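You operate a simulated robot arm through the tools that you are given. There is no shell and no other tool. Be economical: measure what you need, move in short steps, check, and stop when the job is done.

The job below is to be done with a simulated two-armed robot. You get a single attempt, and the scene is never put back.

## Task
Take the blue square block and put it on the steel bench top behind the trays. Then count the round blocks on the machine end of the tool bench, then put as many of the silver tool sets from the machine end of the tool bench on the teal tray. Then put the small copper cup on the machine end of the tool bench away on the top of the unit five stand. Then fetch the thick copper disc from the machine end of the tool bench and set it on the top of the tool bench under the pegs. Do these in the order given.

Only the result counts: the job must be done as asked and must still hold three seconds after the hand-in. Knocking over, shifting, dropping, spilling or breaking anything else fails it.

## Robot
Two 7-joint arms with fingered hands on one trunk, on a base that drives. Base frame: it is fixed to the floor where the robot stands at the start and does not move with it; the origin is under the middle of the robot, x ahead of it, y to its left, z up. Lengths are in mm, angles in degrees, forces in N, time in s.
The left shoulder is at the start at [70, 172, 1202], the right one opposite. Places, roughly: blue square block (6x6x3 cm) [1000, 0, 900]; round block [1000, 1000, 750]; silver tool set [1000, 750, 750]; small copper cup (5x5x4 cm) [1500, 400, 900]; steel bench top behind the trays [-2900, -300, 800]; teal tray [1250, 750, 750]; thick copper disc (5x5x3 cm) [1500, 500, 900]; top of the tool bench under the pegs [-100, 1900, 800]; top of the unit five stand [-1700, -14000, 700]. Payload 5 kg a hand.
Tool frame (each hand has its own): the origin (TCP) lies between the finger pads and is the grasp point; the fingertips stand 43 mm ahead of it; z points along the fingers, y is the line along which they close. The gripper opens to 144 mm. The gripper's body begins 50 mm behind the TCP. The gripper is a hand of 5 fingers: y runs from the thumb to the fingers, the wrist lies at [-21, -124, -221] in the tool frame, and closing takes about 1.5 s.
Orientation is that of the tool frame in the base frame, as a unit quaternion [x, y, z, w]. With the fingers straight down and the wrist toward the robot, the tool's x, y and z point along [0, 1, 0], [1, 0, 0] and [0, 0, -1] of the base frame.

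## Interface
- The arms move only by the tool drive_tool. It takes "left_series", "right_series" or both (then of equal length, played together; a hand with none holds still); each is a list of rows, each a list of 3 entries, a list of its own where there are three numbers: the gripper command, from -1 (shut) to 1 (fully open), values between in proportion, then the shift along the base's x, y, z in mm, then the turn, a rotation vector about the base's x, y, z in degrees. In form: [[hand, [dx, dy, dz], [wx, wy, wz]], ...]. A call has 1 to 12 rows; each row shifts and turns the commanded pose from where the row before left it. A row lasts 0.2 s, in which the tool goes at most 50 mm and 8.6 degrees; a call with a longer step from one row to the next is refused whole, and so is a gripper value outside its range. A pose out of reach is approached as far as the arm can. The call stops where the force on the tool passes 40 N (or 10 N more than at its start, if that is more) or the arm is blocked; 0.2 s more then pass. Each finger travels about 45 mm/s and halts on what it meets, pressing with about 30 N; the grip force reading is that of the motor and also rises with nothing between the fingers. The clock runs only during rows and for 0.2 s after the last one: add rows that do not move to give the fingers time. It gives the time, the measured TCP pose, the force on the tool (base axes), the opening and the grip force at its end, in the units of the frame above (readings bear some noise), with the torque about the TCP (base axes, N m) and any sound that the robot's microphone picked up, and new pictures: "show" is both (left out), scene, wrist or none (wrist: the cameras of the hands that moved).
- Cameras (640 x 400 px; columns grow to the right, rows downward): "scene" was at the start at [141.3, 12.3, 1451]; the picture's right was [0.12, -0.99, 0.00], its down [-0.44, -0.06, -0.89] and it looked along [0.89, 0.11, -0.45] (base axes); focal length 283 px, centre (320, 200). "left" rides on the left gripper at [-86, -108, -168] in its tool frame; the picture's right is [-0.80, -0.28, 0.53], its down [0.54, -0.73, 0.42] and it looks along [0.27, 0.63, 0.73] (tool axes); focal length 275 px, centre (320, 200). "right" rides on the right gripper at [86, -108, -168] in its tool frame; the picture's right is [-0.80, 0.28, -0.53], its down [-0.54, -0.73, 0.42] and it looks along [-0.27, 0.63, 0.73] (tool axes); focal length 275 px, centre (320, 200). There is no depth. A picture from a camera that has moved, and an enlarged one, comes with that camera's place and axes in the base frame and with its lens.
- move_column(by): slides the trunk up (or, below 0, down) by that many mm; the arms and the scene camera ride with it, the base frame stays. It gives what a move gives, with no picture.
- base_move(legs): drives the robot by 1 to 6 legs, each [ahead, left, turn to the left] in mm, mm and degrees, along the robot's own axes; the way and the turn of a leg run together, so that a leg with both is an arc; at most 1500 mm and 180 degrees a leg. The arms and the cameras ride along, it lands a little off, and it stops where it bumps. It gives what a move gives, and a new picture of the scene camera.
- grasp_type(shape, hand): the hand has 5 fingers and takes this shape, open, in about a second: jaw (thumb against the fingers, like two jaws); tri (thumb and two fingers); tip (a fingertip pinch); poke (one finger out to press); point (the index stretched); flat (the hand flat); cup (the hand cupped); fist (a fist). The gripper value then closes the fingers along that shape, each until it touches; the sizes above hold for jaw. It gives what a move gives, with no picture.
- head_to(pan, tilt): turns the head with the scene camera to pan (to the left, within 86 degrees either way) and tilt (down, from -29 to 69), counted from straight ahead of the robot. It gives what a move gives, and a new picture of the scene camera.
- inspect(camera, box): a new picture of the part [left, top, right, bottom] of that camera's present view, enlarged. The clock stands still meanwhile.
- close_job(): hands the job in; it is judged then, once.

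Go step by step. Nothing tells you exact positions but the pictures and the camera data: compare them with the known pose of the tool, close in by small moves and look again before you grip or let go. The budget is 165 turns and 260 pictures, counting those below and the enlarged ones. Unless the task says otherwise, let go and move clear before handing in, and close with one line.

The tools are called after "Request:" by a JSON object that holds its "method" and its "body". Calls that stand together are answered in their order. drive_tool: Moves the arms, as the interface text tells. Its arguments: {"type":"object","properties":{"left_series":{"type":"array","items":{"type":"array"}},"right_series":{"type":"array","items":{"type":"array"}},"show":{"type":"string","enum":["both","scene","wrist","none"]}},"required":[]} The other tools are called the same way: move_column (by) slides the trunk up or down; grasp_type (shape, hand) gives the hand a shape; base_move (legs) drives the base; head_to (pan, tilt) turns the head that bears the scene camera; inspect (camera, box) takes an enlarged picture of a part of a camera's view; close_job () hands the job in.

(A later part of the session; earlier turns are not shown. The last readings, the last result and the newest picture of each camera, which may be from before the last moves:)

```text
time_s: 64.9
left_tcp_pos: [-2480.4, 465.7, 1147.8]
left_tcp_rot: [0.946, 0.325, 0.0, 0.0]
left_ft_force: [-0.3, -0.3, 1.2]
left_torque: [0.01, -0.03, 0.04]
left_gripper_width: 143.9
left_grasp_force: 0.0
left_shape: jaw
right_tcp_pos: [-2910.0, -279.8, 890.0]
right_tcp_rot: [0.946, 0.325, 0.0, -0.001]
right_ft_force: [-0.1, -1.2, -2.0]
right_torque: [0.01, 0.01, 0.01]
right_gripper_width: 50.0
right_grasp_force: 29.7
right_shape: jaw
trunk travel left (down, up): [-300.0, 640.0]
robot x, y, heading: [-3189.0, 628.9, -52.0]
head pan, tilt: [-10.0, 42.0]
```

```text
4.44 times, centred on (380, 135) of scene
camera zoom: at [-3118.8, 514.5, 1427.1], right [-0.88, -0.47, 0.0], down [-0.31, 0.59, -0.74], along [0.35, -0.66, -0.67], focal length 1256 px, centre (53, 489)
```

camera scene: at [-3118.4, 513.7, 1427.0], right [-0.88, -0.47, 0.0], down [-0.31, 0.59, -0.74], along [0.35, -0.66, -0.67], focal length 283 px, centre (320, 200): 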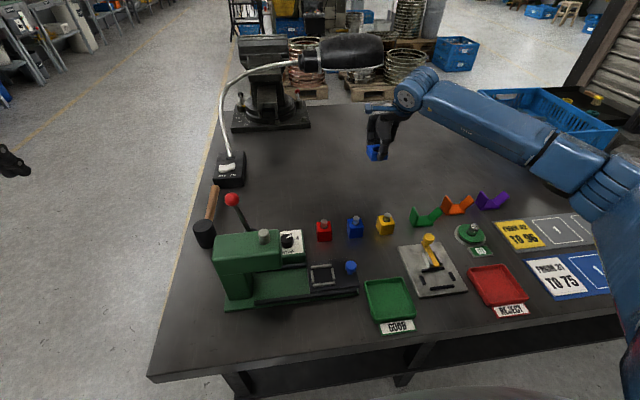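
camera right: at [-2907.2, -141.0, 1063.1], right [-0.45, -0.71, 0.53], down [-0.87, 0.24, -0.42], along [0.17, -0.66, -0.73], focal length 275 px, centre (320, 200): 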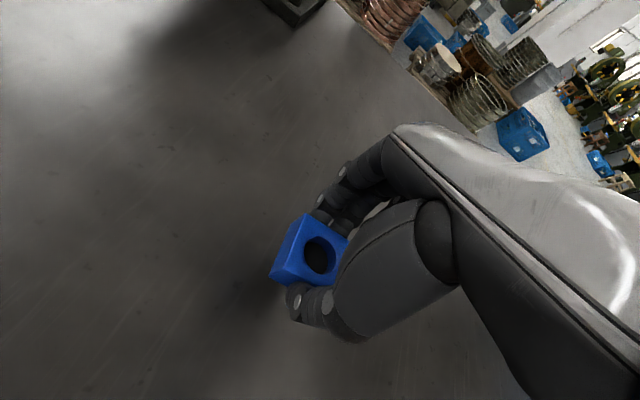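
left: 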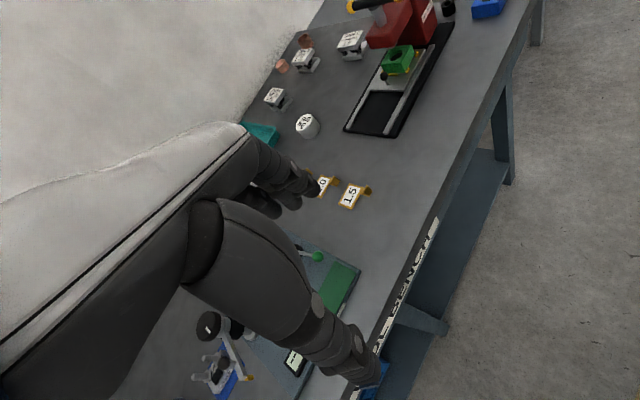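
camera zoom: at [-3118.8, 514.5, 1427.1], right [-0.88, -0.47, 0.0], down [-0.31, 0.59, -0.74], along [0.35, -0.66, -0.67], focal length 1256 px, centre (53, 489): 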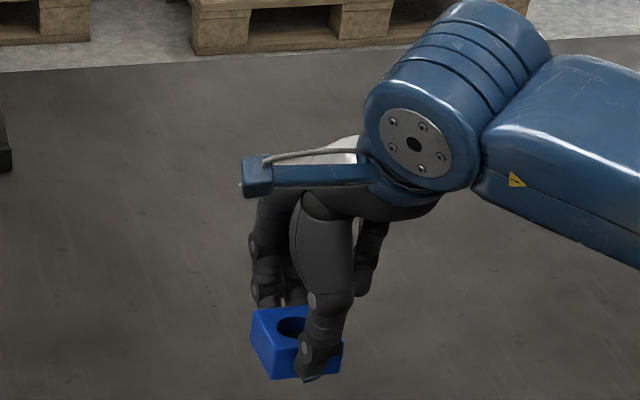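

No contact yet. I continue in 1.5 mm steps.

Request:
{"method": "drive_tool", "body": {"right_series": [[-1, [0, 0, -1.5], [0, 0, 0]], [-1, [0, 0, -1.5], [0, 0, 0]], [-1, [0, 0, -1.5], [0, 0, 0]], [-1, [0, 0, -1.5], [0, 0, 0]]], "show": "none"}}

Request:
{"method": "drive_tool", "body": {"right_series": [[-1, [0, 0, -1.5], [0, 0, 0]], [-1, [0, 0, -1.5], [0, 0, 0]], [-1, [0, 0, -1.5], [0, 0, 0]], [-1, [0, 0, -1.5], [0, 0, 0]]], "show": "wrist"}}

```text
time_s: 65.9
left_tcp_pos: [-2479.8, 465.8, 1147.8]
left_tcp_rot: [0.946, 0.325, 0.0, -0.001]
left_ft_force: [0.4, -0.2, -0.2]
left_torque: [0.01, 0.0, -0.03]
left_gripper_width: 143.7
left_grasp_force: 0.0
left_shape: jaw
right_tcp_pos: [-2909.4, -279.8, 885.3]
right_tcp_rot: [0.946, 0.325, 0.0, -0.001]
right_ft_force: [0.3, 0.1, -2.7]
right_torque: [0.03, 0.02, 0.0]
right_gripper_width: 49.9
right_grasp_force: 30.0
right_shape: jaw
trunk travel left (down, up): [-300.0, 640.0]
robot x, y, heading: [-3190.6, 625.8, -51.9]
head pan, tilt: [-10.0, 42.0]
```

```text
time_s: 66.9
left_tcp_pos: [-2479.4, 466.8, 1148.0]
left_tcp_rot: [0.946, 0.324, 0.0, -0.001]
left_ft_force: [0.4, -0.8, 0.4]
left_torque: [-0.03, 0.01, 0.04]
left_gripper_width: 143.9
left_grasp_force: 0.1
left_shape: jaw
right_tcp_pos: [-2910.7, -280.5, 878.5]
right_tcp_rot: [0.946, 0.325, -0.001, -0.001]
right_ft_force: [0.2, 0.3, -3.3]
right_torque: [-0.01, 0.01, 0.01]
right_gripper_width: 50.1
right_grasp_force: 30.0
right_shape: jaw
trunk travel left (down, up): [-300.0, 640.0]
robot x, y, heading: [-3192.5, 629.4, -52.0]
head pan, tilt: [-10.0, 42.0]
camera right: at [-2908.2, -140.0, 1045.8], right [-0.45, -0.71, 0.53], down [-0.87, 0.24, -0.42], along [0.17, -0.66, -0.73], focal length 275 px, centre (320, 200)
```

right: 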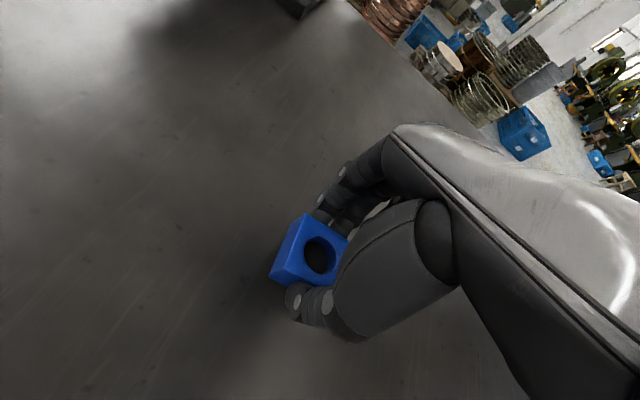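

Still free; the bench is a little lower than the tool bench. I keep going down.

Request:
{"method": "drive_tool", "body": {"right_series": [[-1, [0, 0, -2], [0, 0, 0]], [-1, [0, 0, -2], [0, 0, 0]], [-1, [0, 0, -2], [0, 0, 0]], [-1, [0, 0, -2], [0, 0, 0]], [-1, [0, 0, -2], [0, 0, 0]], [-1, [0, 0, -2], [0, 0, 0]], [-1, [0, 0, -2], [0, 0, 0]], [-1, [0, 0, -2], [0, 0, 0]]], "show": "wrist"}}

```text
time_s: 68.7
left_tcp_pos: [-2480.8, 465.8, 1147.9]
left_tcp_rot: [0.946, 0.325, 0.0, 0.0]
left_ft_force: [0.1, -0.3, -0.7]
left_torque: [0.02, -0.02, 0.0]
left_gripper_width: 143.7
left_grasp_force: 0.0
left_shape: jaw
right_tcp_pos: [-2910.3, -280.5, 862.6]
right_tcp_rot: [0.946, 0.326, 0.0, -0.001]
right_ft_force: [0.2, -0.4, -2.5]
right_torque: [0.02, 0.01, -0.01]
right_gripper_width: 50.1
right_grasp_force: 30.1
right_shape: jaw
trunk travel left (down, up): [-300.0, 640.0]
robot x, y, heading: [-3190.8, 626.3, -52.1]
head pan, tilt: [-10.0, 42.0]
camera right: at [-2908.2, -140.8, 1030.1], right [-0.45, -0.71, 0.53], down [-0.87, 0.24, -0.42], along [0.17, -0.66, -0.73], focal length 275 px, centre (320, 200)
```

right: 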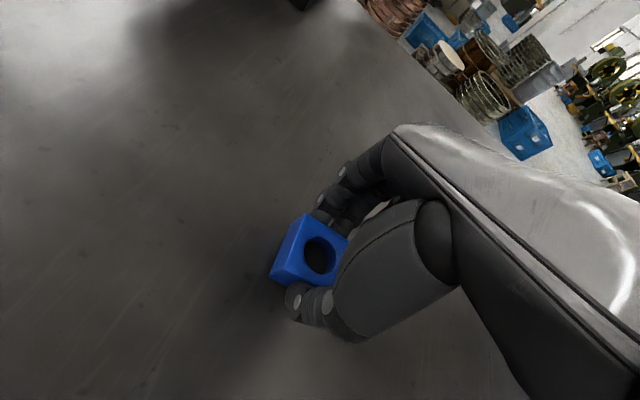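

Request:
{"method": "drive_tool", "body": {"right_series": [[-1, [0, 0, -2], [0, 0, 0]], [-1, [0, 0, -2], [0, 0, 0]], [-1, [0, 0, -2], [0, 0, 0]], [-1, [0, 0, -2], [0, 0, 0]], [-1, [0, 0, -2], [0, 0, 0]], [-1, [0, 0, -2], [0, 0, 0]], [-1, [0, 0, -2], [0, 0, 0]], [-1, [0, 0, -2], [0, 0, 0]], [-1, [0, 0, -2], [0, 0, 0]], [-1, [0, 0, -2], [0, 0, 0]]], "show": "none"}}

Request:
{"method": "inspect", "body": {"camera": "scene", "box": [330, 90, 430, 180]}}

```text
time_s: 70.9
left_tcp_pos: [-2480.9, 468.2, 1148.6]
left_tcp_rot: [0.946, 0.324, 0.0, 0.001]
left_ft_force: [-0.2, -0.3, -0.3]
left_torque: [-0.03, -0.02, -0.02]
left_gripper_width: 143.7
left_grasp_force: 0.2
left_shape: jaw
right_tcp_pos: [-2909.6, -279.5, 849.5]
right_tcp_rot: [0.946, 0.325, 0.001, 0.003]
right_ft_force: [-2.2, -1.6, 18.7]
right_torque: [-0.3, -0.13, -0.04]
right_gripper_width: 50.9
right_grasp_force: 30.0
right_shape: jaw
trunk travel left (down, up): [-300.0, 640.0]
robot x, y, heading: [-3191.2, 627.7, -51.8]
head pan, tilt: [-10.0, 42.0]
```

```text
4.44 times, centred on (380, 135) of scene
camera zoom: at [-3119.9, 517.0, 1427.7], right [-0.88, -0.47, 0.0], down [-0.31, 0.59, -0.74], along [0.35, -0.66, -0.67], focal length 1256 px, centre (53, 489)
```

zoom: 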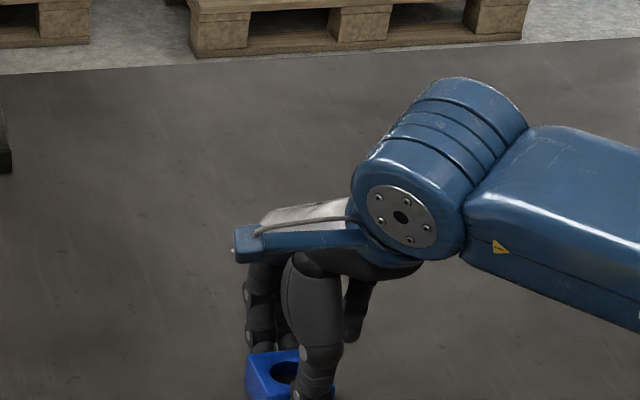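

Contact at TCP z≈850, so the top is near z 800. I relax the push, open, and rise.

Request:
{"method": "drive_tool", "body": {"right_series": [[-1, [0, 0, 3], [0, 0, 0]], [-1, [0, 0, 2], [0, 0, 0]], [0.0, [0, 0, 0], [0, 0, 0]], [0.3, [0, 0, 0], [0, 0, 0]], [0.4, [0, 0, 0], [0, 0, 0]], [0.4, [0, 0, 0], [0, 0, 0]], [0.4, [0, 0, 0], [0, 0, 0]], [0.4, [0, 0, 20], [0, 0, 0]], [0.4, [0, 0, 30], [0, 0, 0]], [0.4, [0, 0, 40], [0, 0, 0]]]}}

```text
time_s: 73.1
left_tcp_pos: [-2481.8, 468.0, 1148.8]
left_tcp_rot: [0.946, 0.325, 0.001, 0.001]
left_ft_force: [0.7, 0.4, 0.0]
left_torque: [-0.02, -0.01, 0.02]
left_gripper_width: 143.7
left_grasp_force: 0.1
left_shape: jaw
right_tcp_pos: [-2911.3, -278.2, 940.2]
right_tcp_rot: [0.945, 0.326, 0.0, 0.0]
right_ft_force: [-0.2, 0.4, -0.7]
right_torque: [-0.06, -0.02, -0.03]
right_gripper_width: 100.5
right_grasp_force: 0.1
right_shape: jaw
trunk travel left (down, up): [-300.0, 640.0]
robot x, y, heading: [-3186.8, 625.1, -51.9]
head pan, tilt: [-10.0, 42.0]
camera scene: at [-3119.2, 516.1, 1427.2], right [-0.88, -0.47, 0.0], down [-0.31, 0.59, -0.74], along [0.35, -0.66, -0.67], focal length 283 px, centre (320, 200)
camera right: at [-2908.7, -138.0, 1106.3], right [-0.45, -0.71, 0.53], down [-0.87, 0.24, -0.42], along [0.17, -0.66, -0.73], focal length 275 px, centre (320, 200)
```

scene: 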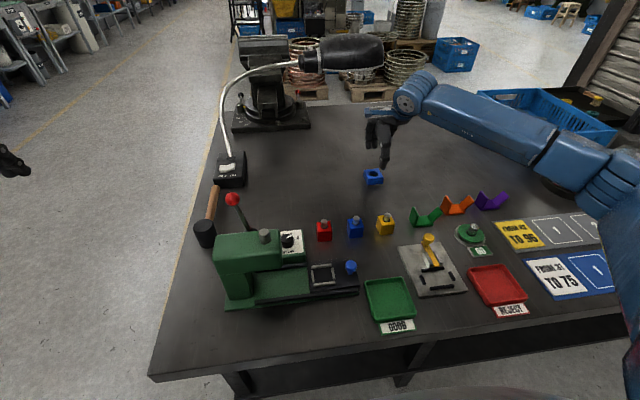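
right: 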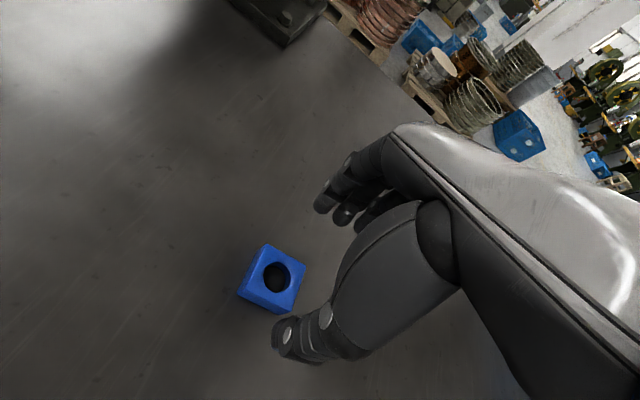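

The blue block sits on the steel top behind the trays. I draw the hand back from under the lamp, then drive back to the tool bench.

Request:
{"method": "drive_tool", "body": {"right_series": [[0.4, [-20, 35, 5], [0, 0, 0]], [0.4, [-20, 35, 10], [0, 0, 0]], [0.6, [-20, 35, 30], [0, 0, 0]], [1, [-20, 30, 40], [0, 0, 0]], [1, [-20, 30, 40], [0, 0, 0]], [1, [-10, 10, 45], [0, 0, 0]], [1, [0, 0, 45], [0, 0, 0]]], "show": "scene"}}

Request:
{"method": "base_move", "body": {"legs": [[-300, 0, 0], [0, 1200, 0], [0, 0, 14], [1380, 0, 0], [1380, 0, 0], [0, 0, 73]]}}

```text
refused: row 3 steps farther than a row can; nothing moved
```

```text
time_s: 77.4
left_tcp_pos: [-2389.0, 914.3, 1147.0]
left_tcp_rot: [0.947, 0.322, -0.001, 0.0]
left_ft_force: [2.2, 0.9, -1.1]
left_torque: [-0.1, 0.21, -0.03]
left_gripper_width: 143.8
left_grasp_force: 0.0
left_shape: jaw
right_tcp_pos: [-2834.7, 161.7, 940.1]
right_tcp_rot: [0.949, 0.315, -0.007, 0.002]
right_ft_force: [-25.6, -12.1, -1.6]
right_torque: [0.35, -0.98, 1.88]
right_gripper_width: 100.4
right_grasp_force: 0.1
right_shape: jaw
trunk travel left (down, up): [-300.0, 640.0]
robot x, y, heading: [-3096.4, 1076.7, -52.3]
head pan, tilt: [-10.0, 42.0]
stopped in leg 2: the force on the tool passed its limit (the readings are from after the stop); the commanded pose is now the measured one
camera scene: at [-3026.2, 966.2, 1426.9], right [-0.89, -0.46, 0.0], down [-0.31, 0.59, -0.74], along [0.34, -0.66, -0.67], focal length 283 px, centre (320, 200)
```

scene: 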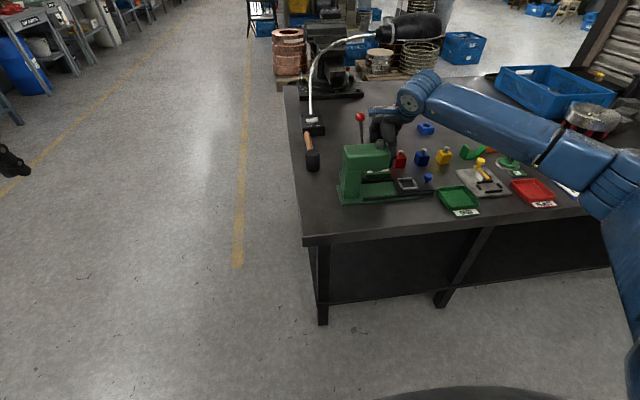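

The arm row was refused, so the low hand touched the green press during the strafe; the drive stopped at about 28 N. I look closely before backing off the way I came.

Request:
{"method": "inspect", "body": {"camera": "scene", "box": [300, 90, 500, 220]}}

Request:
{"method": "inspect", "body": {"camera": "right", "box": [0, 0, 640, 400]}}

```text
3.08 times, centred on (400, 155) of scene
camera zoom: at [-3026.2, 966.2, 1426.9], right [-0.89, -0.46, 0.0], down [-0.31, 0.59, -0.74], along [0.34, -0.66, -0.67], focal length 870 px, centre (74, 338)
```

zoom: 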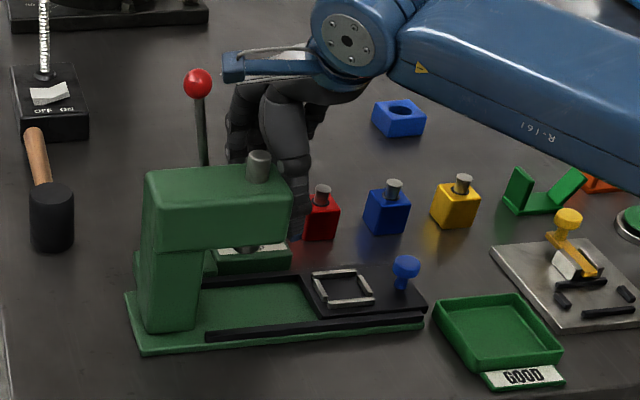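

```text
1.00 times, centred on (320, 200) of right
camera zoom: at [-2827.0, 301.9, 1105.7], right [-0.46, -0.7, 0.55], down [-0.87, 0.25, -0.41], along [0.15, -0.67, -0.73], focal length 275 px, centre (320, 200)
```

zoom: 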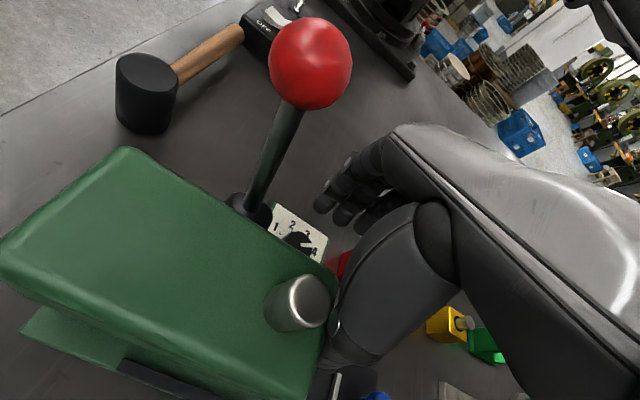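

The press and the boxes are where they were before (the press corner computes to the same place within a few mm). I move the hand off sideways by the arm, then raise it well clear.

Request:
{"method": "drive_tool", "body": {"right_series": [[0.4, [-20, -15, 0], [0, 0, 0]], [0.4, [-28, -20, 0], [0, 0, 0]], [0.4, [0, 0, 45], [0, 0, 0]], [0.4, [0, 0, 45], [0, 0, 0]], [0.4, [0, 0, 45], [0, 0, 0]], [0.4, [0, 0, 45], [0, 0, 0]], [0.4, [0, 0, 45], [0, 0, 0]], [0.4, [0, 0, 20], [0, 0, 0]]]}}

```text
time_s: 79.2
left_tcp_pos: [-2390.5, 914.9, 1148.0]
left_tcp_rot: [0.946, 0.323, 0.0, 0.001]
left_ft_force: [0.6, -0.3, -1.4]
left_torque: [0.01, -0.01, 0.0]
left_gripper_width: 143.7
left_grasp_force: 0.1
left_shape: jaw
right_tcp_pos: [-2876.1, 129.5, 1184.7]
right_tcp_rot: [0.948, 0.319, -0.003, 0.002]
right_ft_force: [-0.6, 0.7, -0.7]
right_torque: [-0.03, -0.01, 0.01]
right_gripper_width: 100.7
right_grasp_force: 0.1
right_shape: jaw
trunk travel left (down, up): [-300.0, 640.0]
robot x, y, heading: [-3098.5, 1077.6, -52.1]
head pan, tilt: [-10.0, 42.0]
camera scene: at [-3028.9, 965.1, 1427.1], right [-0.88, -0.47, 0.0], down [-0.31, 0.59, -0.74], along [0.35, -0.66, -0.67], focal length 283 px, centre (320, 200)
camera right: at [-2872.1, 269.4, 1350.9], right [-0.46, -0.7, 0.54], down [-0.87, 0.25, -0.42], along [0.16, -0.66, -0.73], focal length 275 px, centre (320, 200)
```

scene: 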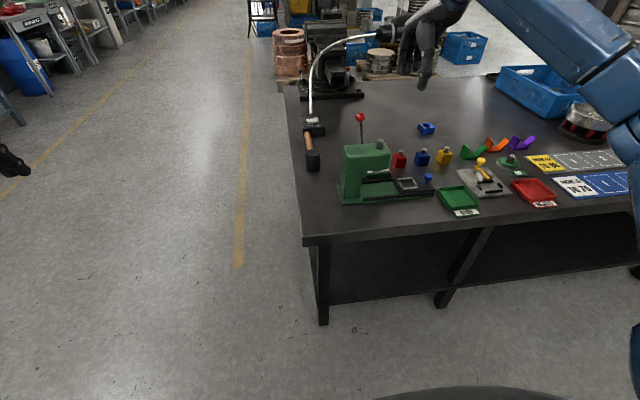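
right: 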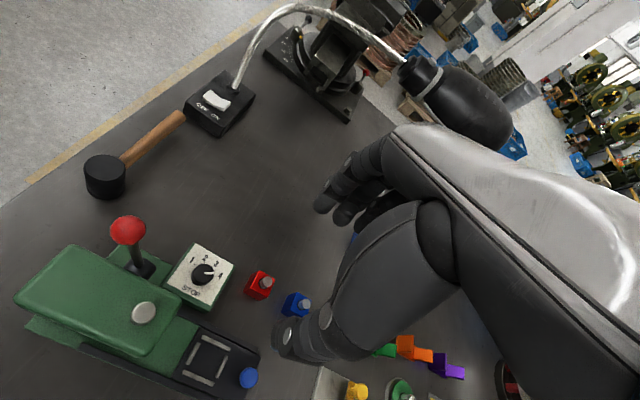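

All objects on the steel bench look undisturbed. Now I back off and drive to the tool bench with the hands high.

Request:
{"method": "base_move", "body": {"legs": [[-250, 0, 0], [0, 900, 0], [0, 0, 12], [1490, 0, 0], [1490, 0, 0], [0, 0, 75]]}}

```text
time_s: 103.3
left_tcp_pos: [-62.0, 594.8, 1148.1]
left_tcp_rot: [0.473, 0.881, 0.0, 0.0]
left_ft_force: [-0.2, -0.1, -0.1]
left_torque: [-0.01, -0.02, 0.0]
left_gripper_width: 143.6
left_grasp_force: 0.0
left_shape: jaw
right_tcp_pos: [686.5, 52.5, 1184.8]
right_tcp_rot: [0.478, 0.878, 0.0, 0.004]
right_ft_force: [-0.3, 0.9, 0.4]
right_torque: [0.0, -0.03, -0.04]
right_gripper_width: 101.0
right_grasp_force: 0.0
right_shape: jaw
trunk travel left (down, up): [-300.0, 640.0]
robot x, y, heading: [-280.6, -100.5, 33.6]
head pan, tilt: [-10.0, 42.0]
camera scene: at [-158.7, -37.6, 1427.1], right [0.4, -0.92, 0.0], down [-0.61, -0.27, -0.74], along [0.68, 0.3, -0.67], focal length 283 px, centre (320, 200)
```

scene: 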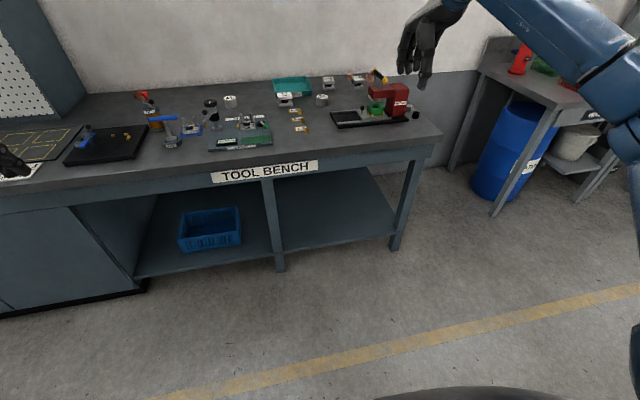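

I have an unobstructed view of the tool bench from here. I enlarge it to settle the count.

Request:
{"method": "inspect", "body": {"camera": "scene", "box": [180, 60, 440, 170]}}

Request:
{"method": "inspect", "body": {"camera": "scene", "box": [0, 70, 240, 190]}}

```text
2.46 times, centred on (310, 115) of scene
camera zoom: at [-158.7, -37.6, 1427.1], right [0.4, -0.92, 0.0], down [-0.61, -0.27, -0.74], along [0.68, 0.3, -0.67], focal length 696 px, centre (345, 409)
```

zoom: 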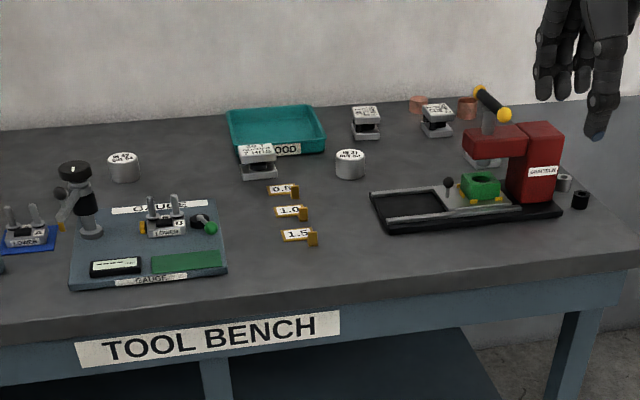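

```text
2.67 times, centred on (120, 130) of scene
camera zoom: at [-158.7, -37.6, 1427.1], right [0.4, -0.92, 0.0], down [-0.61, -0.27, -0.74], along [0.68, 0.3, -0.67], focal length 754 px, centre (853, 387)
```

zoom: 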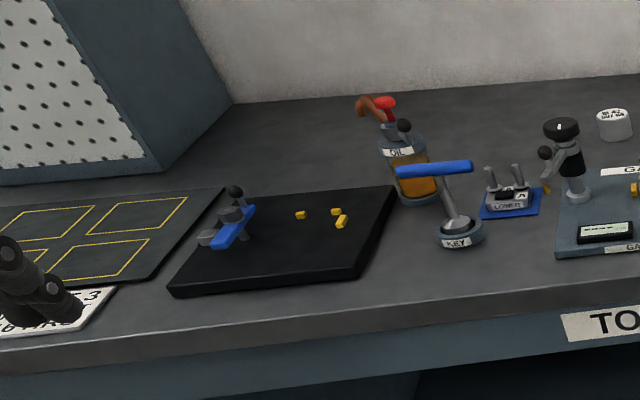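

The count is two round blocks, so two tool sets go on the teal tray: "20 T" and "10 T" are nearest. I drive up to the bench in front of the tray.

Request:
{"method": "base_move", "body": {"legs": [[0, 0, 1.4], [660, -10, 0]]}}

Request:
{"method": "head_to", "body": {"pan": -5, "tilt": 38}}

```text
time_s: 107.3
left_tcp_pos: [479.2, 969.7, 1147.3]
left_tcp_rot: [0.466, 0.885, 0.001, -0.001]
left_ft_force: [-0.1, 0.4, 0.3]
left_torque: [-0.01, -0.02, 0.01]
left_gripper_width: 143.7
left_grasp_force: 0.0
left_shape: jaw
right_tcp_pos: [1236.1, 440.2, 1183.9]
right_tcp_rot: [0.47, 0.883, -0.001, 0.004]
right_ft_force: [-0.1, -0.7, -0.4]
right_torque: [-0.04, -0.04, -0.02]
right_gripper_width: 100.9
right_grasp_force: 0.0
right_shape: jaw
trunk travel left (down, up): [-300.0, 640.0]
robot x, y, heading: [275.8, 272.1, 34.7]
head pan, tilt: [-10.0, 42.0]
camera scene: at [393.8, 336.8, 1427.2], right [0.42, -0.91, 0.0], down [-0.61, -0.28, -0.74], along [0.68, 0.31, -0.67], focal length 283 px, centre (320, 200)
```

scene: 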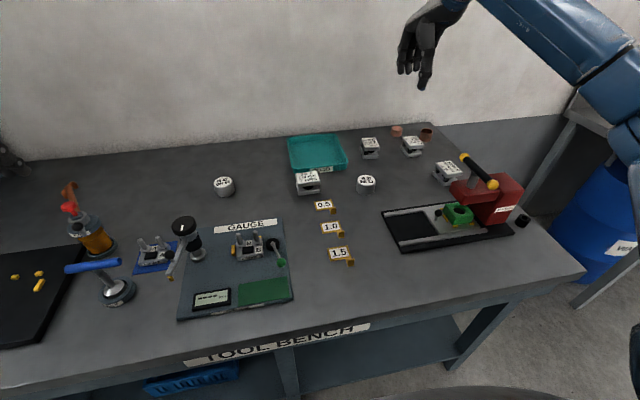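

```text
time_s: 108.0
left_tcp_pos: [479.4, 970.7, 1147.2]
left_tcp_rot: [0.465, 0.885, 0.002, 0.0]
left_ft_force: [0.6, -0.2, 0.0]
left_torque: [-0.01, 0.03, 0.0]
left_gripper_width: 143.8
left_grasp_force: 0.0
left_shape: jaw
right_tcp_pos: [1237.4, 441.1, 1184.2]
right_tcp_rot: [0.47, 0.882, -0.001, 0.004]
right_ft_force: [-0.1, 0.1, 0.1]
right_torque: [0.01, 0.0, 0.01]
right_gripper_width: 100.6
right_grasp_force: 0.0
right_shape: jaw
trunk travel left (down, up): [-300.0, 640.0]
robot x, y, heading: [275.4, 268.9, 34.6]
head pan, tilt: [-5.0, 38.0]
camera scene: at [393.2, 344.7, 1433.0], right [0.49, -0.87, 0.0], down [-0.54, -0.3, -0.79], along [0.69, 0.39, -0.62], focal length 283 px, centre (320, 200)
```

scene: 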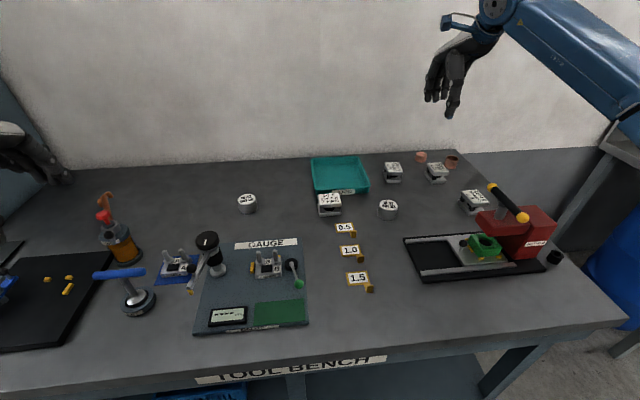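

I enlarge the tray region to measure positions.

Request:
{"method": "inspect", "body": {"camera": "scene", "box": [295, 140, 425, 225]}}

Request:
{"method": "inspect", "body": {"camera": "scene", "box": [375, 135, 525, 230]}}

```text
4.71 times, centred on (360, 182) of scene
camera zoom: at [393.2, 344.7, 1433.0], right [0.49, -0.87, 0.0], down [-0.54, -0.3, -0.79], along [0.69, 0.39, -0.62], focal length 1330 px, centre (132, 282)
```

zoom: 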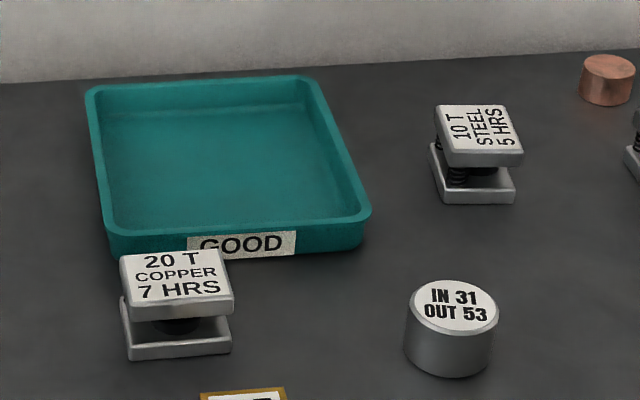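

```text
4.21 times, centred on (450, 182) of scene
camera zoom: at [393.2, 344.7, 1433.0], right [0.49, -0.87, 0.0], down [-0.54, -0.3, -0.79], along [0.69, 0.39, -0.62], focal length 1190 px, centre (-227, 274)
```

zoom: 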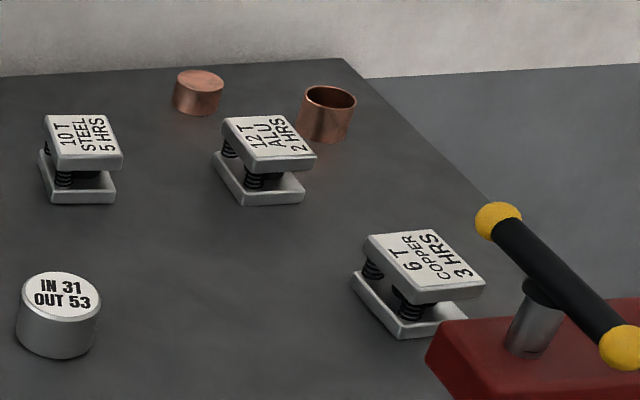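

Positions measured: 20T ≈ [1019, 665], 10T ≈ [1300, 551], tray centre ≈ [1209, 725] with a ~190×200 mm rim. I edge 80 mm closer so the right arm reaches the tray.

Request:
{"method": "base_move", "body": {"legs": [[80, 0, 0]]}}

```text
time_s: 109.0
left_tcp_pos: [545.1, 1015.5, 1148.3]
left_tcp_rot: [0.466, 0.885, 0.001, -0.001]
left_ft_force: [1.3, 0.4, -0.9]
left_torque: [-0.01, 0.05, -0.04]
left_gripper_width: 143.9
left_grasp_force: 0.0
left_shape: jaw
right_tcp_pos: [1302.2, 487.0, 1184.6]
right_tcp_rot: [0.47, 0.883, -0.001, 0.004]
right_ft_force: [0.0, 0.3, -0.4]
right_torque: [0.01, 0.02, 0.03]
right_gripper_width: 100.6
right_grasp_force: 0.0
right_shape: jaw
trunk travel left (down, up): [-300.0, 640.0]
robot x, y, heading: [342.8, 319.1, 34.5]
head pan, tilt: [-5.0, 38.0]
camera scene: at [458.9, 390.2, 1433.1], right [0.49, -0.87, 0.0], down [-0.54, -0.3, -0.79], along [0.69, 0.39, -0.62], focal length 283 px, centre (320, 200)
```

scene: 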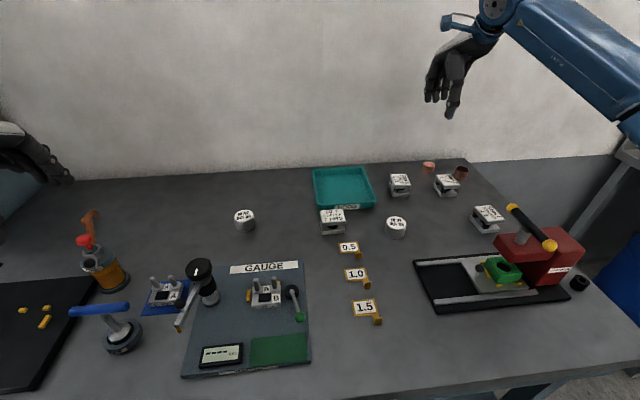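

No bump. The hand is near the 10T set, so I take that first: move above it and lower to z≈1000 to look.

Request:
{"method": "drive_tool", "body": {"right_series": [[0.45, [-1, 32, -20], [0, 0, 0]], [0.45, [-1, 32, -30], [0, 0, 0]], [0.45, [0, 0, -45], [0, 0, 0]], [0.45, [0, 0, -45], [0, 0, 0]], [0.45, [0, 0, -40], [0, 0, 0]]]}}

```text
time_s: 110.2
left_tcp_pos: [546.0, 1016.0, 1147.1]
left_tcp_rot: [0.465, 0.885, 0.001, -0.001]
left_ft_force: [0.6, 0.0, 0.4]
left_torque: [0.0, 0.02, -0.03]
left_gripper_width: 143.8
left_grasp_force: 0.1
left_shape: jaw
right_tcp_pos: [1302.6, 549.0, 1006.3]
right_tcp_rot: [0.47, 0.883, -0.001, 0.003]
right_ft_force: [0.0, 0.3, -0.3]
right_torque: [-0.01, 0.02, 0.04]
right_gripper_width: 104.2
right_grasp_force: 0.0
right_shape: jaw
trunk travel left (down, up): [-300.0, 640.0]
robot x, y, heading: [343.1, 317.8, 34.4]
head pan, tilt: [-5.0, 38.0]
camera scene: at [460.0, 390.2, 1433.0], right [0.49, -0.87, 0.0], down [-0.54, -0.3, -0.79], along [0.68, 0.39, -0.62], focal length 283 px, centre (320, 200)
camera right: at [1165.2, 561.8, 1171.9], right [0.68, -0.5, 0.54], down [-0.3, -0.86, -0.42], along [0.67, 0.12, -0.73], focal length 275 px, centre (320, 200)
```

scene: 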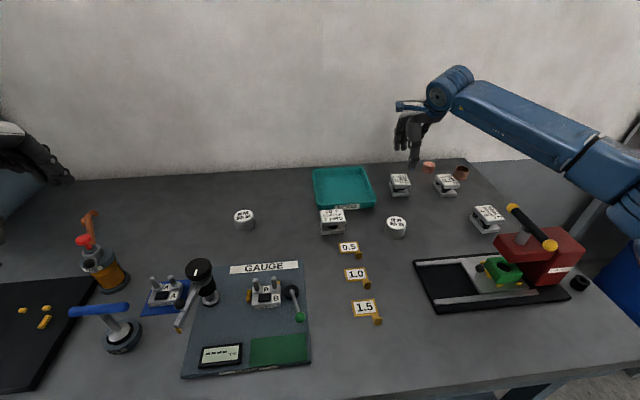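
right: 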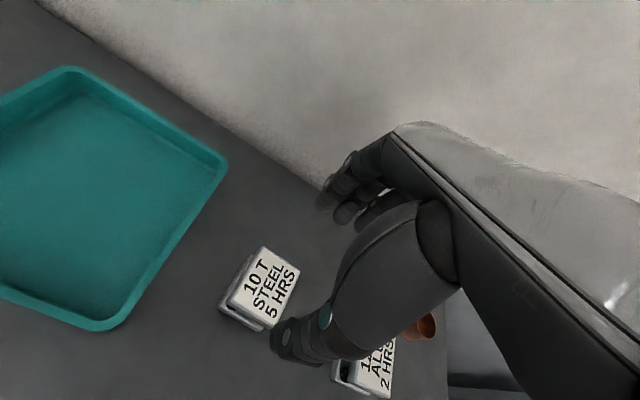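

Request:
{"method": "inspect", "body": {"camera": "right", "box": [200, 225, 340, 345]}}

```text
3.33 times, centred on (270, 285) of right
camera zoom: at [1165.2, 561.8, 1171.9], right [0.68, -0.5, 0.54], down [-0.3, -0.86, -0.42], along [0.67, 0.12, -0.73], focal length 918 px, centre (487, -83)
```

zoom: 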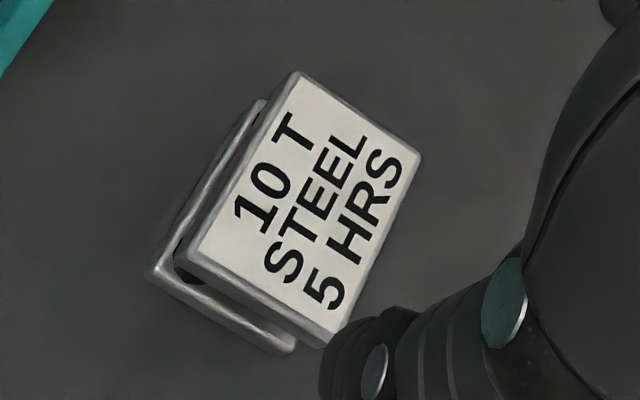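

10T's centre is about [1296, 547], yaw about 30°. I turn the hand −4°, centre it, and lower around the set.

Request:
{"method": "drive_tool", "body": {"right_series": [[0.45, [-6, -2, -30], [0, 0, -4]], [0.45, [0, 0, -45], [0, 0, 0]], [0.45, [0, 0, -25], [0, 0, 0]], [0.45, [0, 0, -16], [0, 0, 0]]], "show": "wrist"}}

```text
time_s: 111.2
left_tcp_pos: [544.6, 1015.0, 1148.4]
left_tcp_rot: [0.466, 0.885, 0.001, 0.0]
left_ft_force: [0.1, 0.7, 0.0]
left_torque: [0.0, 0.02, 0.02]
left_gripper_width: 143.6
left_grasp_force: 0.1
left_shape: jaw
right_tcp_pos: [1295.1, 547.2, 888.2]
right_tcp_rot: [0.5, 0.866, -0.002, 0.004]
right_ft_force: [0.3, -0.6, 0.6]
right_torque: [0.01, -0.01, 0.0]
right_gripper_width: 104.2
right_grasp_force: 0.1
right_shape: jaw
trunk travel left (down, up): [-300.0, 640.0]
robot x, y, heading: [340.5, 314.9, 34.6]
head pan, tilt: [-5.0, 38.0]
camera right: at [1157.5, 570.3, 1054.3], right [0.64, -0.55, 0.54], down [-0.36, -0.83, -0.42], along [0.68, 0.08, -0.73], focal length 275 px, centre (320, 200)
```

right: 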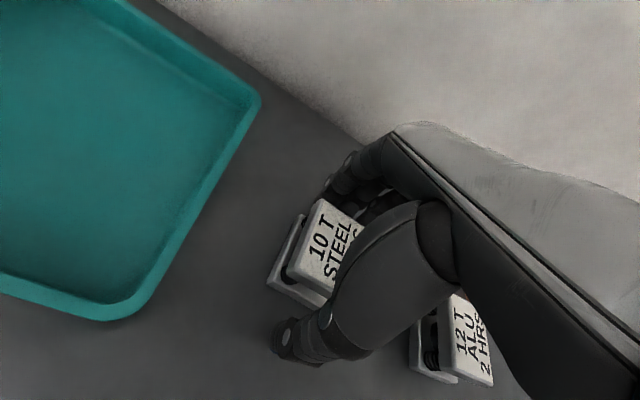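

Request:
{"method": "drive_tool", "body": {"right_series": [[-1, [0, 0, 0], [0, 0, 0]], [-1, [0, 0, 0], [0, 0, 0]], [-1, [0, 0, 0], [0, 0, 0]], [-1, [0, 0, 0], [0, 0, 0]], [-1, [0, 0, 0], [0, 0, 0]], [-1, [0, 0, 0], [0, 0, 0]]], "show": "wrist"}}

```text
time_s: 112.7
left_tcp_pos: [544.9, 1015.7, 1147.9]
left_tcp_rot: [0.466, 0.885, 0.002, -0.001]
left_ft_force: [0.2, 0.8, 0.5]
left_torque: [0.0, 0.01, 0.03]
left_gripper_width: 143.7
left_grasp_force: 0.1
left_shape: jaw
right_tcp_pos: [1296.0, 547.3, 888.8]
right_tcp_rot: [0.501, 0.865, -0.001, 0.004]
right_ft_force: [-1.3, -0.5, 0.8]
right_torque: [-0.09, 0.08, 0.0]
right_gripper_width: 63.8
right_grasp_force: 30.0
right_shape: jaw
trunk travel left (down, up): [-300.0, 640.0]
robot x, y, heading: [342.0, 318.5, 34.7]
head pan, tilt: [-5.0, 38.0]
camera right: at [1157.0, 569.7, 1055.1], right [0.64, -0.55, 0.54], down [-0.36, -0.83, -0.42], along [0.68, 0.08, -0.73], focal length 275 px, centre (320, 200)
```

right: 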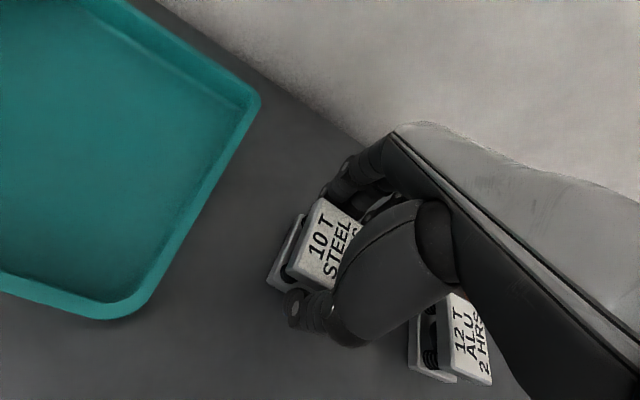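

Gripped at 64 mm. I lift and carry it over the right half of the tray.

Request:
{"method": "drive_tool", "body": {"right_series": [[-1, [0, 0, 15], [0, 0, 0]], [-1, [0, 0, 40], [0, 0, 0]], [-1, [0, 0, 40], [0, 0, 0]], [-1, [-16, 35, 0], [0, 0, 2]], [-1, [-16, 35, 0], [0, 0, 2]], [-1, [-16, 35, 0], [0, 0, 1]], [-1, [-16, 34, 0], [0, 0, 0]]]}}

```text
time_s: 114.2
left_tcp_pos: [545.3, 1017.7, 1146.1]
left_tcp_rot: [0.466, 0.885, 0.0, 0.0]
left_ft_force: [0.5, 1.0, -0.1]
left_torque: [-0.05, 0.01, -0.02]
left_gripper_width: 143.9
left_grasp_force: 0.0
left_shape: jaw
right_tcp_pos: [1229.0, 687.8, 983.2]
right_tcp_rot: [0.464, 0.886, -0.002, 0.004]
right_ft_force: [0.7, -0.1, -5.7]
right_torque: [0.01, 0.06, -0.01]
right_gripper_width: 63.9
right_grasp_force: 30.0
right_shape: jaw
trunk travel left (down, up): [-300.0, 640.0]
robot x, y, heading: [339.5, 319.7, 34.5]
head pan, tilt: [-5.0, 38.0]
camera scene: at [458.4, 392.5, 1432.9], right [0.49, -0.87, 0.0], down [-0.54, -0.31, -0.79], along [0.69, 0.39, -0.62], focal length 283 px, centre (320, 200)
camera right: at [1091.2, 698.6, 1148.7], right [0.69, -0.49, 0.54], down [-0.28, -0.86, -0.42], along [0.67, 0.13, -0.73], focal length 275 px, centre (320, 200)
```

scene: 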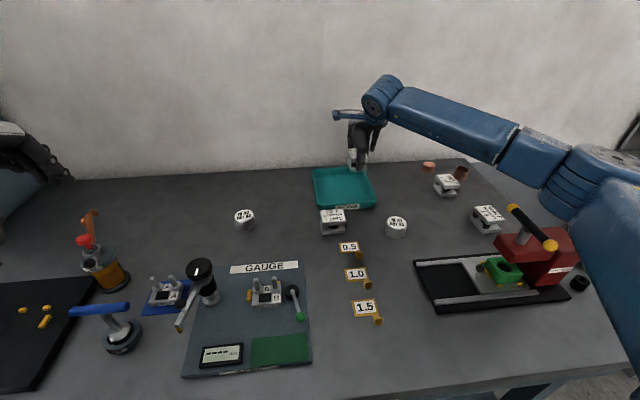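
right: 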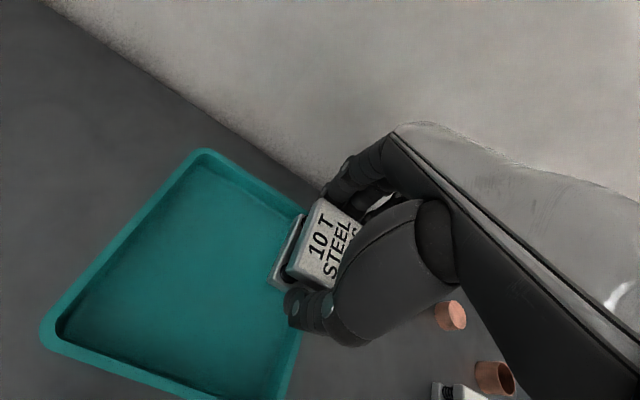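

The set hangs inside the right half of the tray. I lower it toward the tray floor.

Request:
{"method": "drive_tool", "body": {"right_series": [[-1, [0, 0, -40], [0, 0, 0]], [-1, [0, 0, -35], [0, 0, 0]], [-1, [0, 0, -6], [0, 0, 0]], [-1, [0, 0, -2], [0, 0, 0]], [-1, [0, 0, -2], [0, 0, 0]], [-1, [0, 0, -2], [0, 0, 0]]], "show": "wrist"}}

```text
time_s: 115.7
left_tcp_pos: [547.0, 1015.9, 1147.5]
left_tcp_rot: [0.466, 0.885, 0.001, -0.001]
left_ft_force: [0.5, 0.4, 0.1]
left_torque: [0.01, 0.02, -0.02]
left_gripper_width: 143.8
left_grasp_force: 0.0
left_shape: jaw
right_tcp_pos: [1230.4, 687.0, 897.3]
right_tcp_rot: [0.462, 0.887, -0.001, 0.003]
right_ft_force: [-1.3, 0.4, -4.5]
right_torque: [0.01, -0.01, 0.05]
right_gripper_width: 63.8
right_grasp_force: 30.0
right_shape: jaw
trunk travel left (down, up): [-300.0, 640.0]
robot x, y, heading: [343.8, 318.8, 34.6]
head pan, tilt: [-5.0, 38.0]
camera right: at [1092.2, 697.8, 1063.1], right [0.69, -0.49, 0.54], down [-0.28, -0.86, -0.42], along [0.67, 0.14, -0.73], focal length 275 px, centre (320, 200)
```

right: 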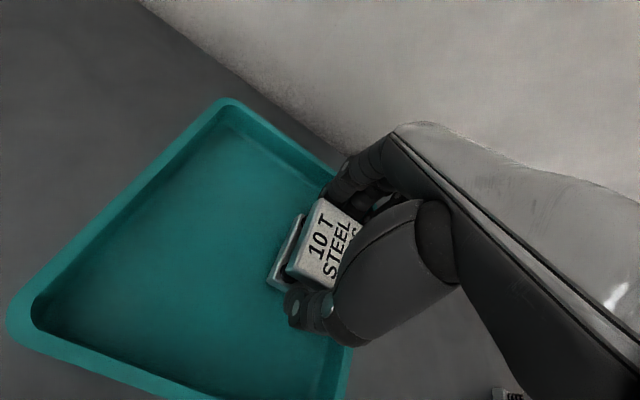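

Request:
{"method": "drive_tool", "body": {"right_series": [[-1, [0, 0, -1.5], [0, 0, 0]], [-1, [0, 0, -1.5], [0, 0, 0]], [-1, [0, 0, -1.5], [0, 0, 0]]], "show": "none"}}

```text
time_s: 116.5
left_tcp_pos: [545.2, 1016.2, 1148.4]
left_tcp_rot: [0.466, 0.885, 0.001, 0.0]
left_ft_force: [0.0, 0.1, -1.1]
left_torque: [0.0, 0.0, -0.02]
left_gripper_width: 143.6
left_grasp_force: 0.1
left_shape: jaw
right_tcp_pos: [1230.3, 687.1, 892.1]
right_tcp_rot: [0.463, 0.886, 0.0, 0.005]
right_ft_force: [-0.8, -0.1, 2.5]
right_torque: [-0.07, 0.04, 0.04]
right_gripper_width: 64.0
right_grasp_force: 30.0
right_shape: jaw
trunk travel left (down, up): [-300.0, 640.0]
robot x, y, heading: [339.5, 321.9, 34.8]
head pan, tilt: [-5.0, 38.0]
```

It has touched down. I open a little and rise.

Request:
{"method": "drive_tool", "body": {"right_series": [[-0.05, [0, 0, 0], [0, 0, 0]], [0.1, [0, 0, 0], [0, 0, 0]], [0.3, [0, 0, 0], [0, 0, 0]], [0.3, [0, 0, 0], [0, 0, 0]], [0.3, [0, 0, 0], [0, 0, 0]], [0.3, [0, 0, 20], [0, 0, 0]], [0.3, [0, 0, 40], [0, 0, 0]], [0.3, [0, 0, 40], [0, 0, 0]]]}}

```text
time_s: 118.2
left_tcp_pos: [544.0, 1015.6, 1148.8]
left_tcp_rot: [0.466, 0.885, 0.001, 0.001]
left_ft_force: [-0.2, -0.5, 0.1]
left_torque: [0.0, -0.04, 0.0]
left_gripper_width: 143.9
left_grasp_force: 0.0
left_shape: jaw
right_tcp_pos: [1228.2, 686.4, 993.3]
right_tcp_rot: [0.462, 0.887, -0.001, 0.003]
right_ft_force: [0.3, 0.1, -1.1]
right_torque: [0.03, -0.06, 0.01]
right_gripper_width: 93.6
right_grasp_force: 0.1
right_shape: jaw
trunk travel left (down, up): [-300.0, 640.0]
robot x, y, heading: [345.1, 314.2, 34.4]
head pan, tilt: [-5.0, 38.0]
camera scene: at [457.3, 389.7, 1433.1], right [0.49, -0.87, 0.0], down [-0.53, -0.3, -0.79], along [0.69, 0.39, -0.62], focal length 283 px, centre (320, 200)
camera right: at [1090.7, 697.3, 1159.1], right [0.69, -0.49, 0.54], down [-0.28, -0.86, -0.42], along [0.67, 0.14, -0.73], focal length 275 px, centre (320, 200)
```

scene: 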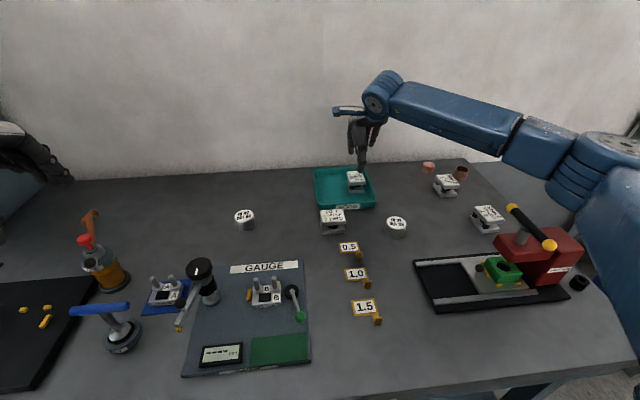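
right: 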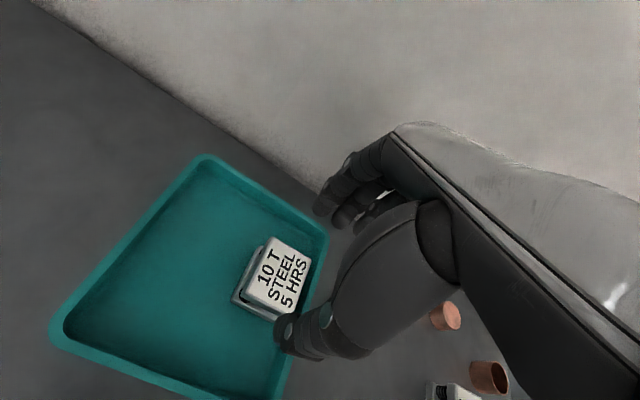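

10T stands in the tray. I move over to the 20T set.

Request:
{"method": "drive_tool", "body": {"right_series": [[0.3, [-42, -4, 5], [0, 0, 0]], [0.3, [-42, -4, 0], [0, 0, 0]], [0.3, [-42, -4, 0], [0, 0, 0]], [0.3, [-42, -4, 0], [0, 0, 0]], [0.3, [-41, -5, 0], [0, 0, 0]]], "show": "wrist"}}

Request:
{"method": "inspect", "body": {"camera": "right", "box": [200, 215, 340, 345]}}

```text
time_s: 119.5
left_tcp_pos: [544.5, 1016.2, 1148.0]
left_tcp_rot: [0.465, 0.885, 0.0, 0.0]
left_ft_force: [-0.5, 0.9, -0.3]
left_torque: [-0.01, -0.04, 0.03]
left_gripper_width: 143.8
left_grasp_force: 0.0
left_shape: jaw
right_tcp_pos: [1019.2, 667.3, 995.2]
right_tcp_rot: [0.462, 0.887, -0.002, 0.003]
right_ft_force: [-0.1, -0.3, 0.6]
right_torque: [-0.03, -0.07, -0.01]
right_gripper_width: 93.2
right_grasp_force: 0.1
right_shape: jaw
trunk travel left (down, up): [-300.0, 640.0]
robot x, y, heading: [339.2, 321.2, 34.5]
head pan, tilt: [-5.0, 38.0]
camera right: at [881.7, 677.6, 1161.6], right [0.69, -0.49, 0.54], down [-0.28, -0.86, -0.42], along [0.67, 0.14, -0.73], focal length 275 px, centre (320, 200)
```

right: 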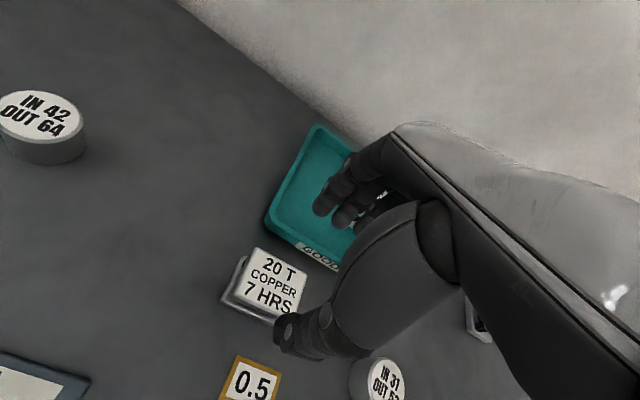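

```text
3.08 times, centred on (270, 280) of right
camera zoom: at [881.7, 677.6, 1161.6], right [0.69, -0.49, 0.54], down [-0.28, -0.86, -0.42], along [0.67, 0.14, -0.73], focal length 847 px, centre (474, -46)
```

zoom: 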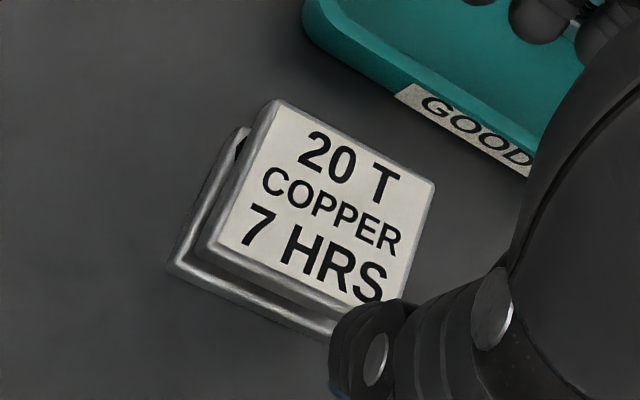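

20T's centre is about [1016, 666], yaw about 37°. I narrow the opening to stay off the tray rim, and lower.

Request:
{"method": "drive_tool", "body": {"right_series": [[0.15, [-3, -1, -20], [0, 0, 2]], [0.15, [0, 0, -40], [0, 0, 0]], [0.15, [0, 0, -30], [0, 0, 0]], [0.15, [0, 0, -17], [0, 0, 0]]], "show": "wrist"}}

```text
time_s: 120.5
left_tcp_pos: [544.5, 1016.5, 1148.1]
left_tcp_rot: [0.465, 0.885, 0.001, -0.001]
left_ft_force: [0.2, -0.1, 0.2]
left_torque: [0.03, 0.0, -0.03]
left_gripper_width: 143.8
left_grasp_force: 0.0
left_shape: jaw
right_tcp_pos: [1015.2, 665.0, 887.2]
right_tcp_rot: [0.446, 0.895, -0.001, 0.003]
right_ft_force: [-1.4, -1.3, 0.0]
right_torque: [0.02, -0.03, 0.0]
right_gripper_width: 81.9
right_grasp_force: 0.1
right_shape: jaw
trunk travel left (down, up): [-300.0, 640.0]
robot x, y, heading: [342.6, 319.0, 34.8]
head pan, tilt: [-5.0, 38.0]
camera right: at [877.1, 670.0, 1053.0], right [0.7, -0.46, 0.54], down [-0.25, -0.87, -0.42], along [0.67, 0.16, -0.73], focal length 275 px, centre (320, 200)
```

right: 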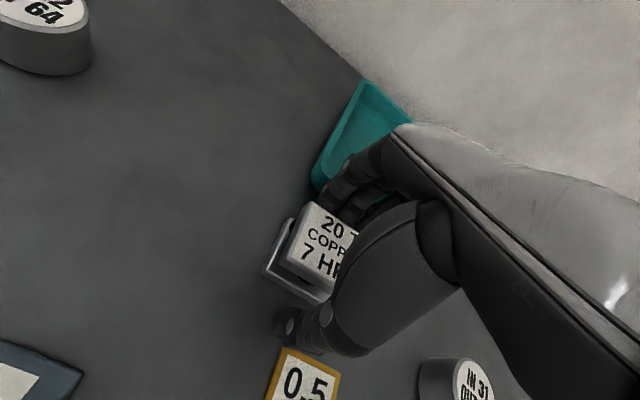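

Request:
{"method": "drive_tool", "body": {"right_series": [[-1, [0, 0, 0], [0, 0, 0]], [-1, [0, 0, 0], [0, 0, 0]], [-1, [0, 0, 0], [0, 0, 0]], [-1, [0, 0, 0], [0, 0, 0]], [-1, [0, 0, 0], [0, 0, 0]], [-1, [0, 0, 0], [0, 0, 0]], [-1, [0, 0, 15], [0, 0, 0]], [-1, [0, 0, 40], [0, 0, 0]], [-1, [0, 0, 40], [0, 0, 0]]], "show": "wrist"}}

```text
time_s: 122.5
left_tcp_pos: [545.5, 1016.2, 1147.4]
left_tcp_rot: [0.466, 0.885, 0.001, 0.0]
left_ft_force: [-0.8, 0.3, -0.4]
left_torque: [-0.03, -0.04, 0.0]
left_gripper_width: 143.8
left_grasp_force: 0.0
left_shape: jaw
right_tcp_pos: [1017.0, 666.3, 984.9]
right_tcp_rot: [0.446, 0.895, -0.002, 0.004]
right_ft_force: [-1.1, 0.3, -5.8]
right_torque: [0.01, 0.02, -0.03]
right_gripper_width: 51.0
right_grasp_force: 29.9
right_shape: jaw
trunk travel left (down, up): [-300.0, 640.0]
robot x, y, heading: [342.6, 317.6, 34.8]
head pan, tilt: [-5.0, 38.0]
camera right: at [877.9, 670.6, 1150.7], right [0.7, -0.46, 0.54], down [-0.25, -0.87, -0.42], along [0.67, 0.16, -0.73], focal length 275 px, centre (320, 200)
```

right: 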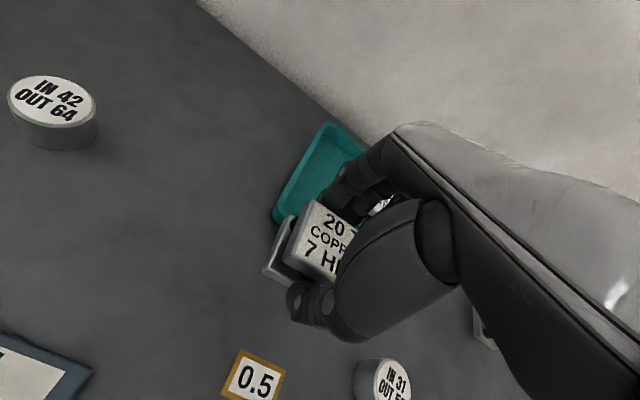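

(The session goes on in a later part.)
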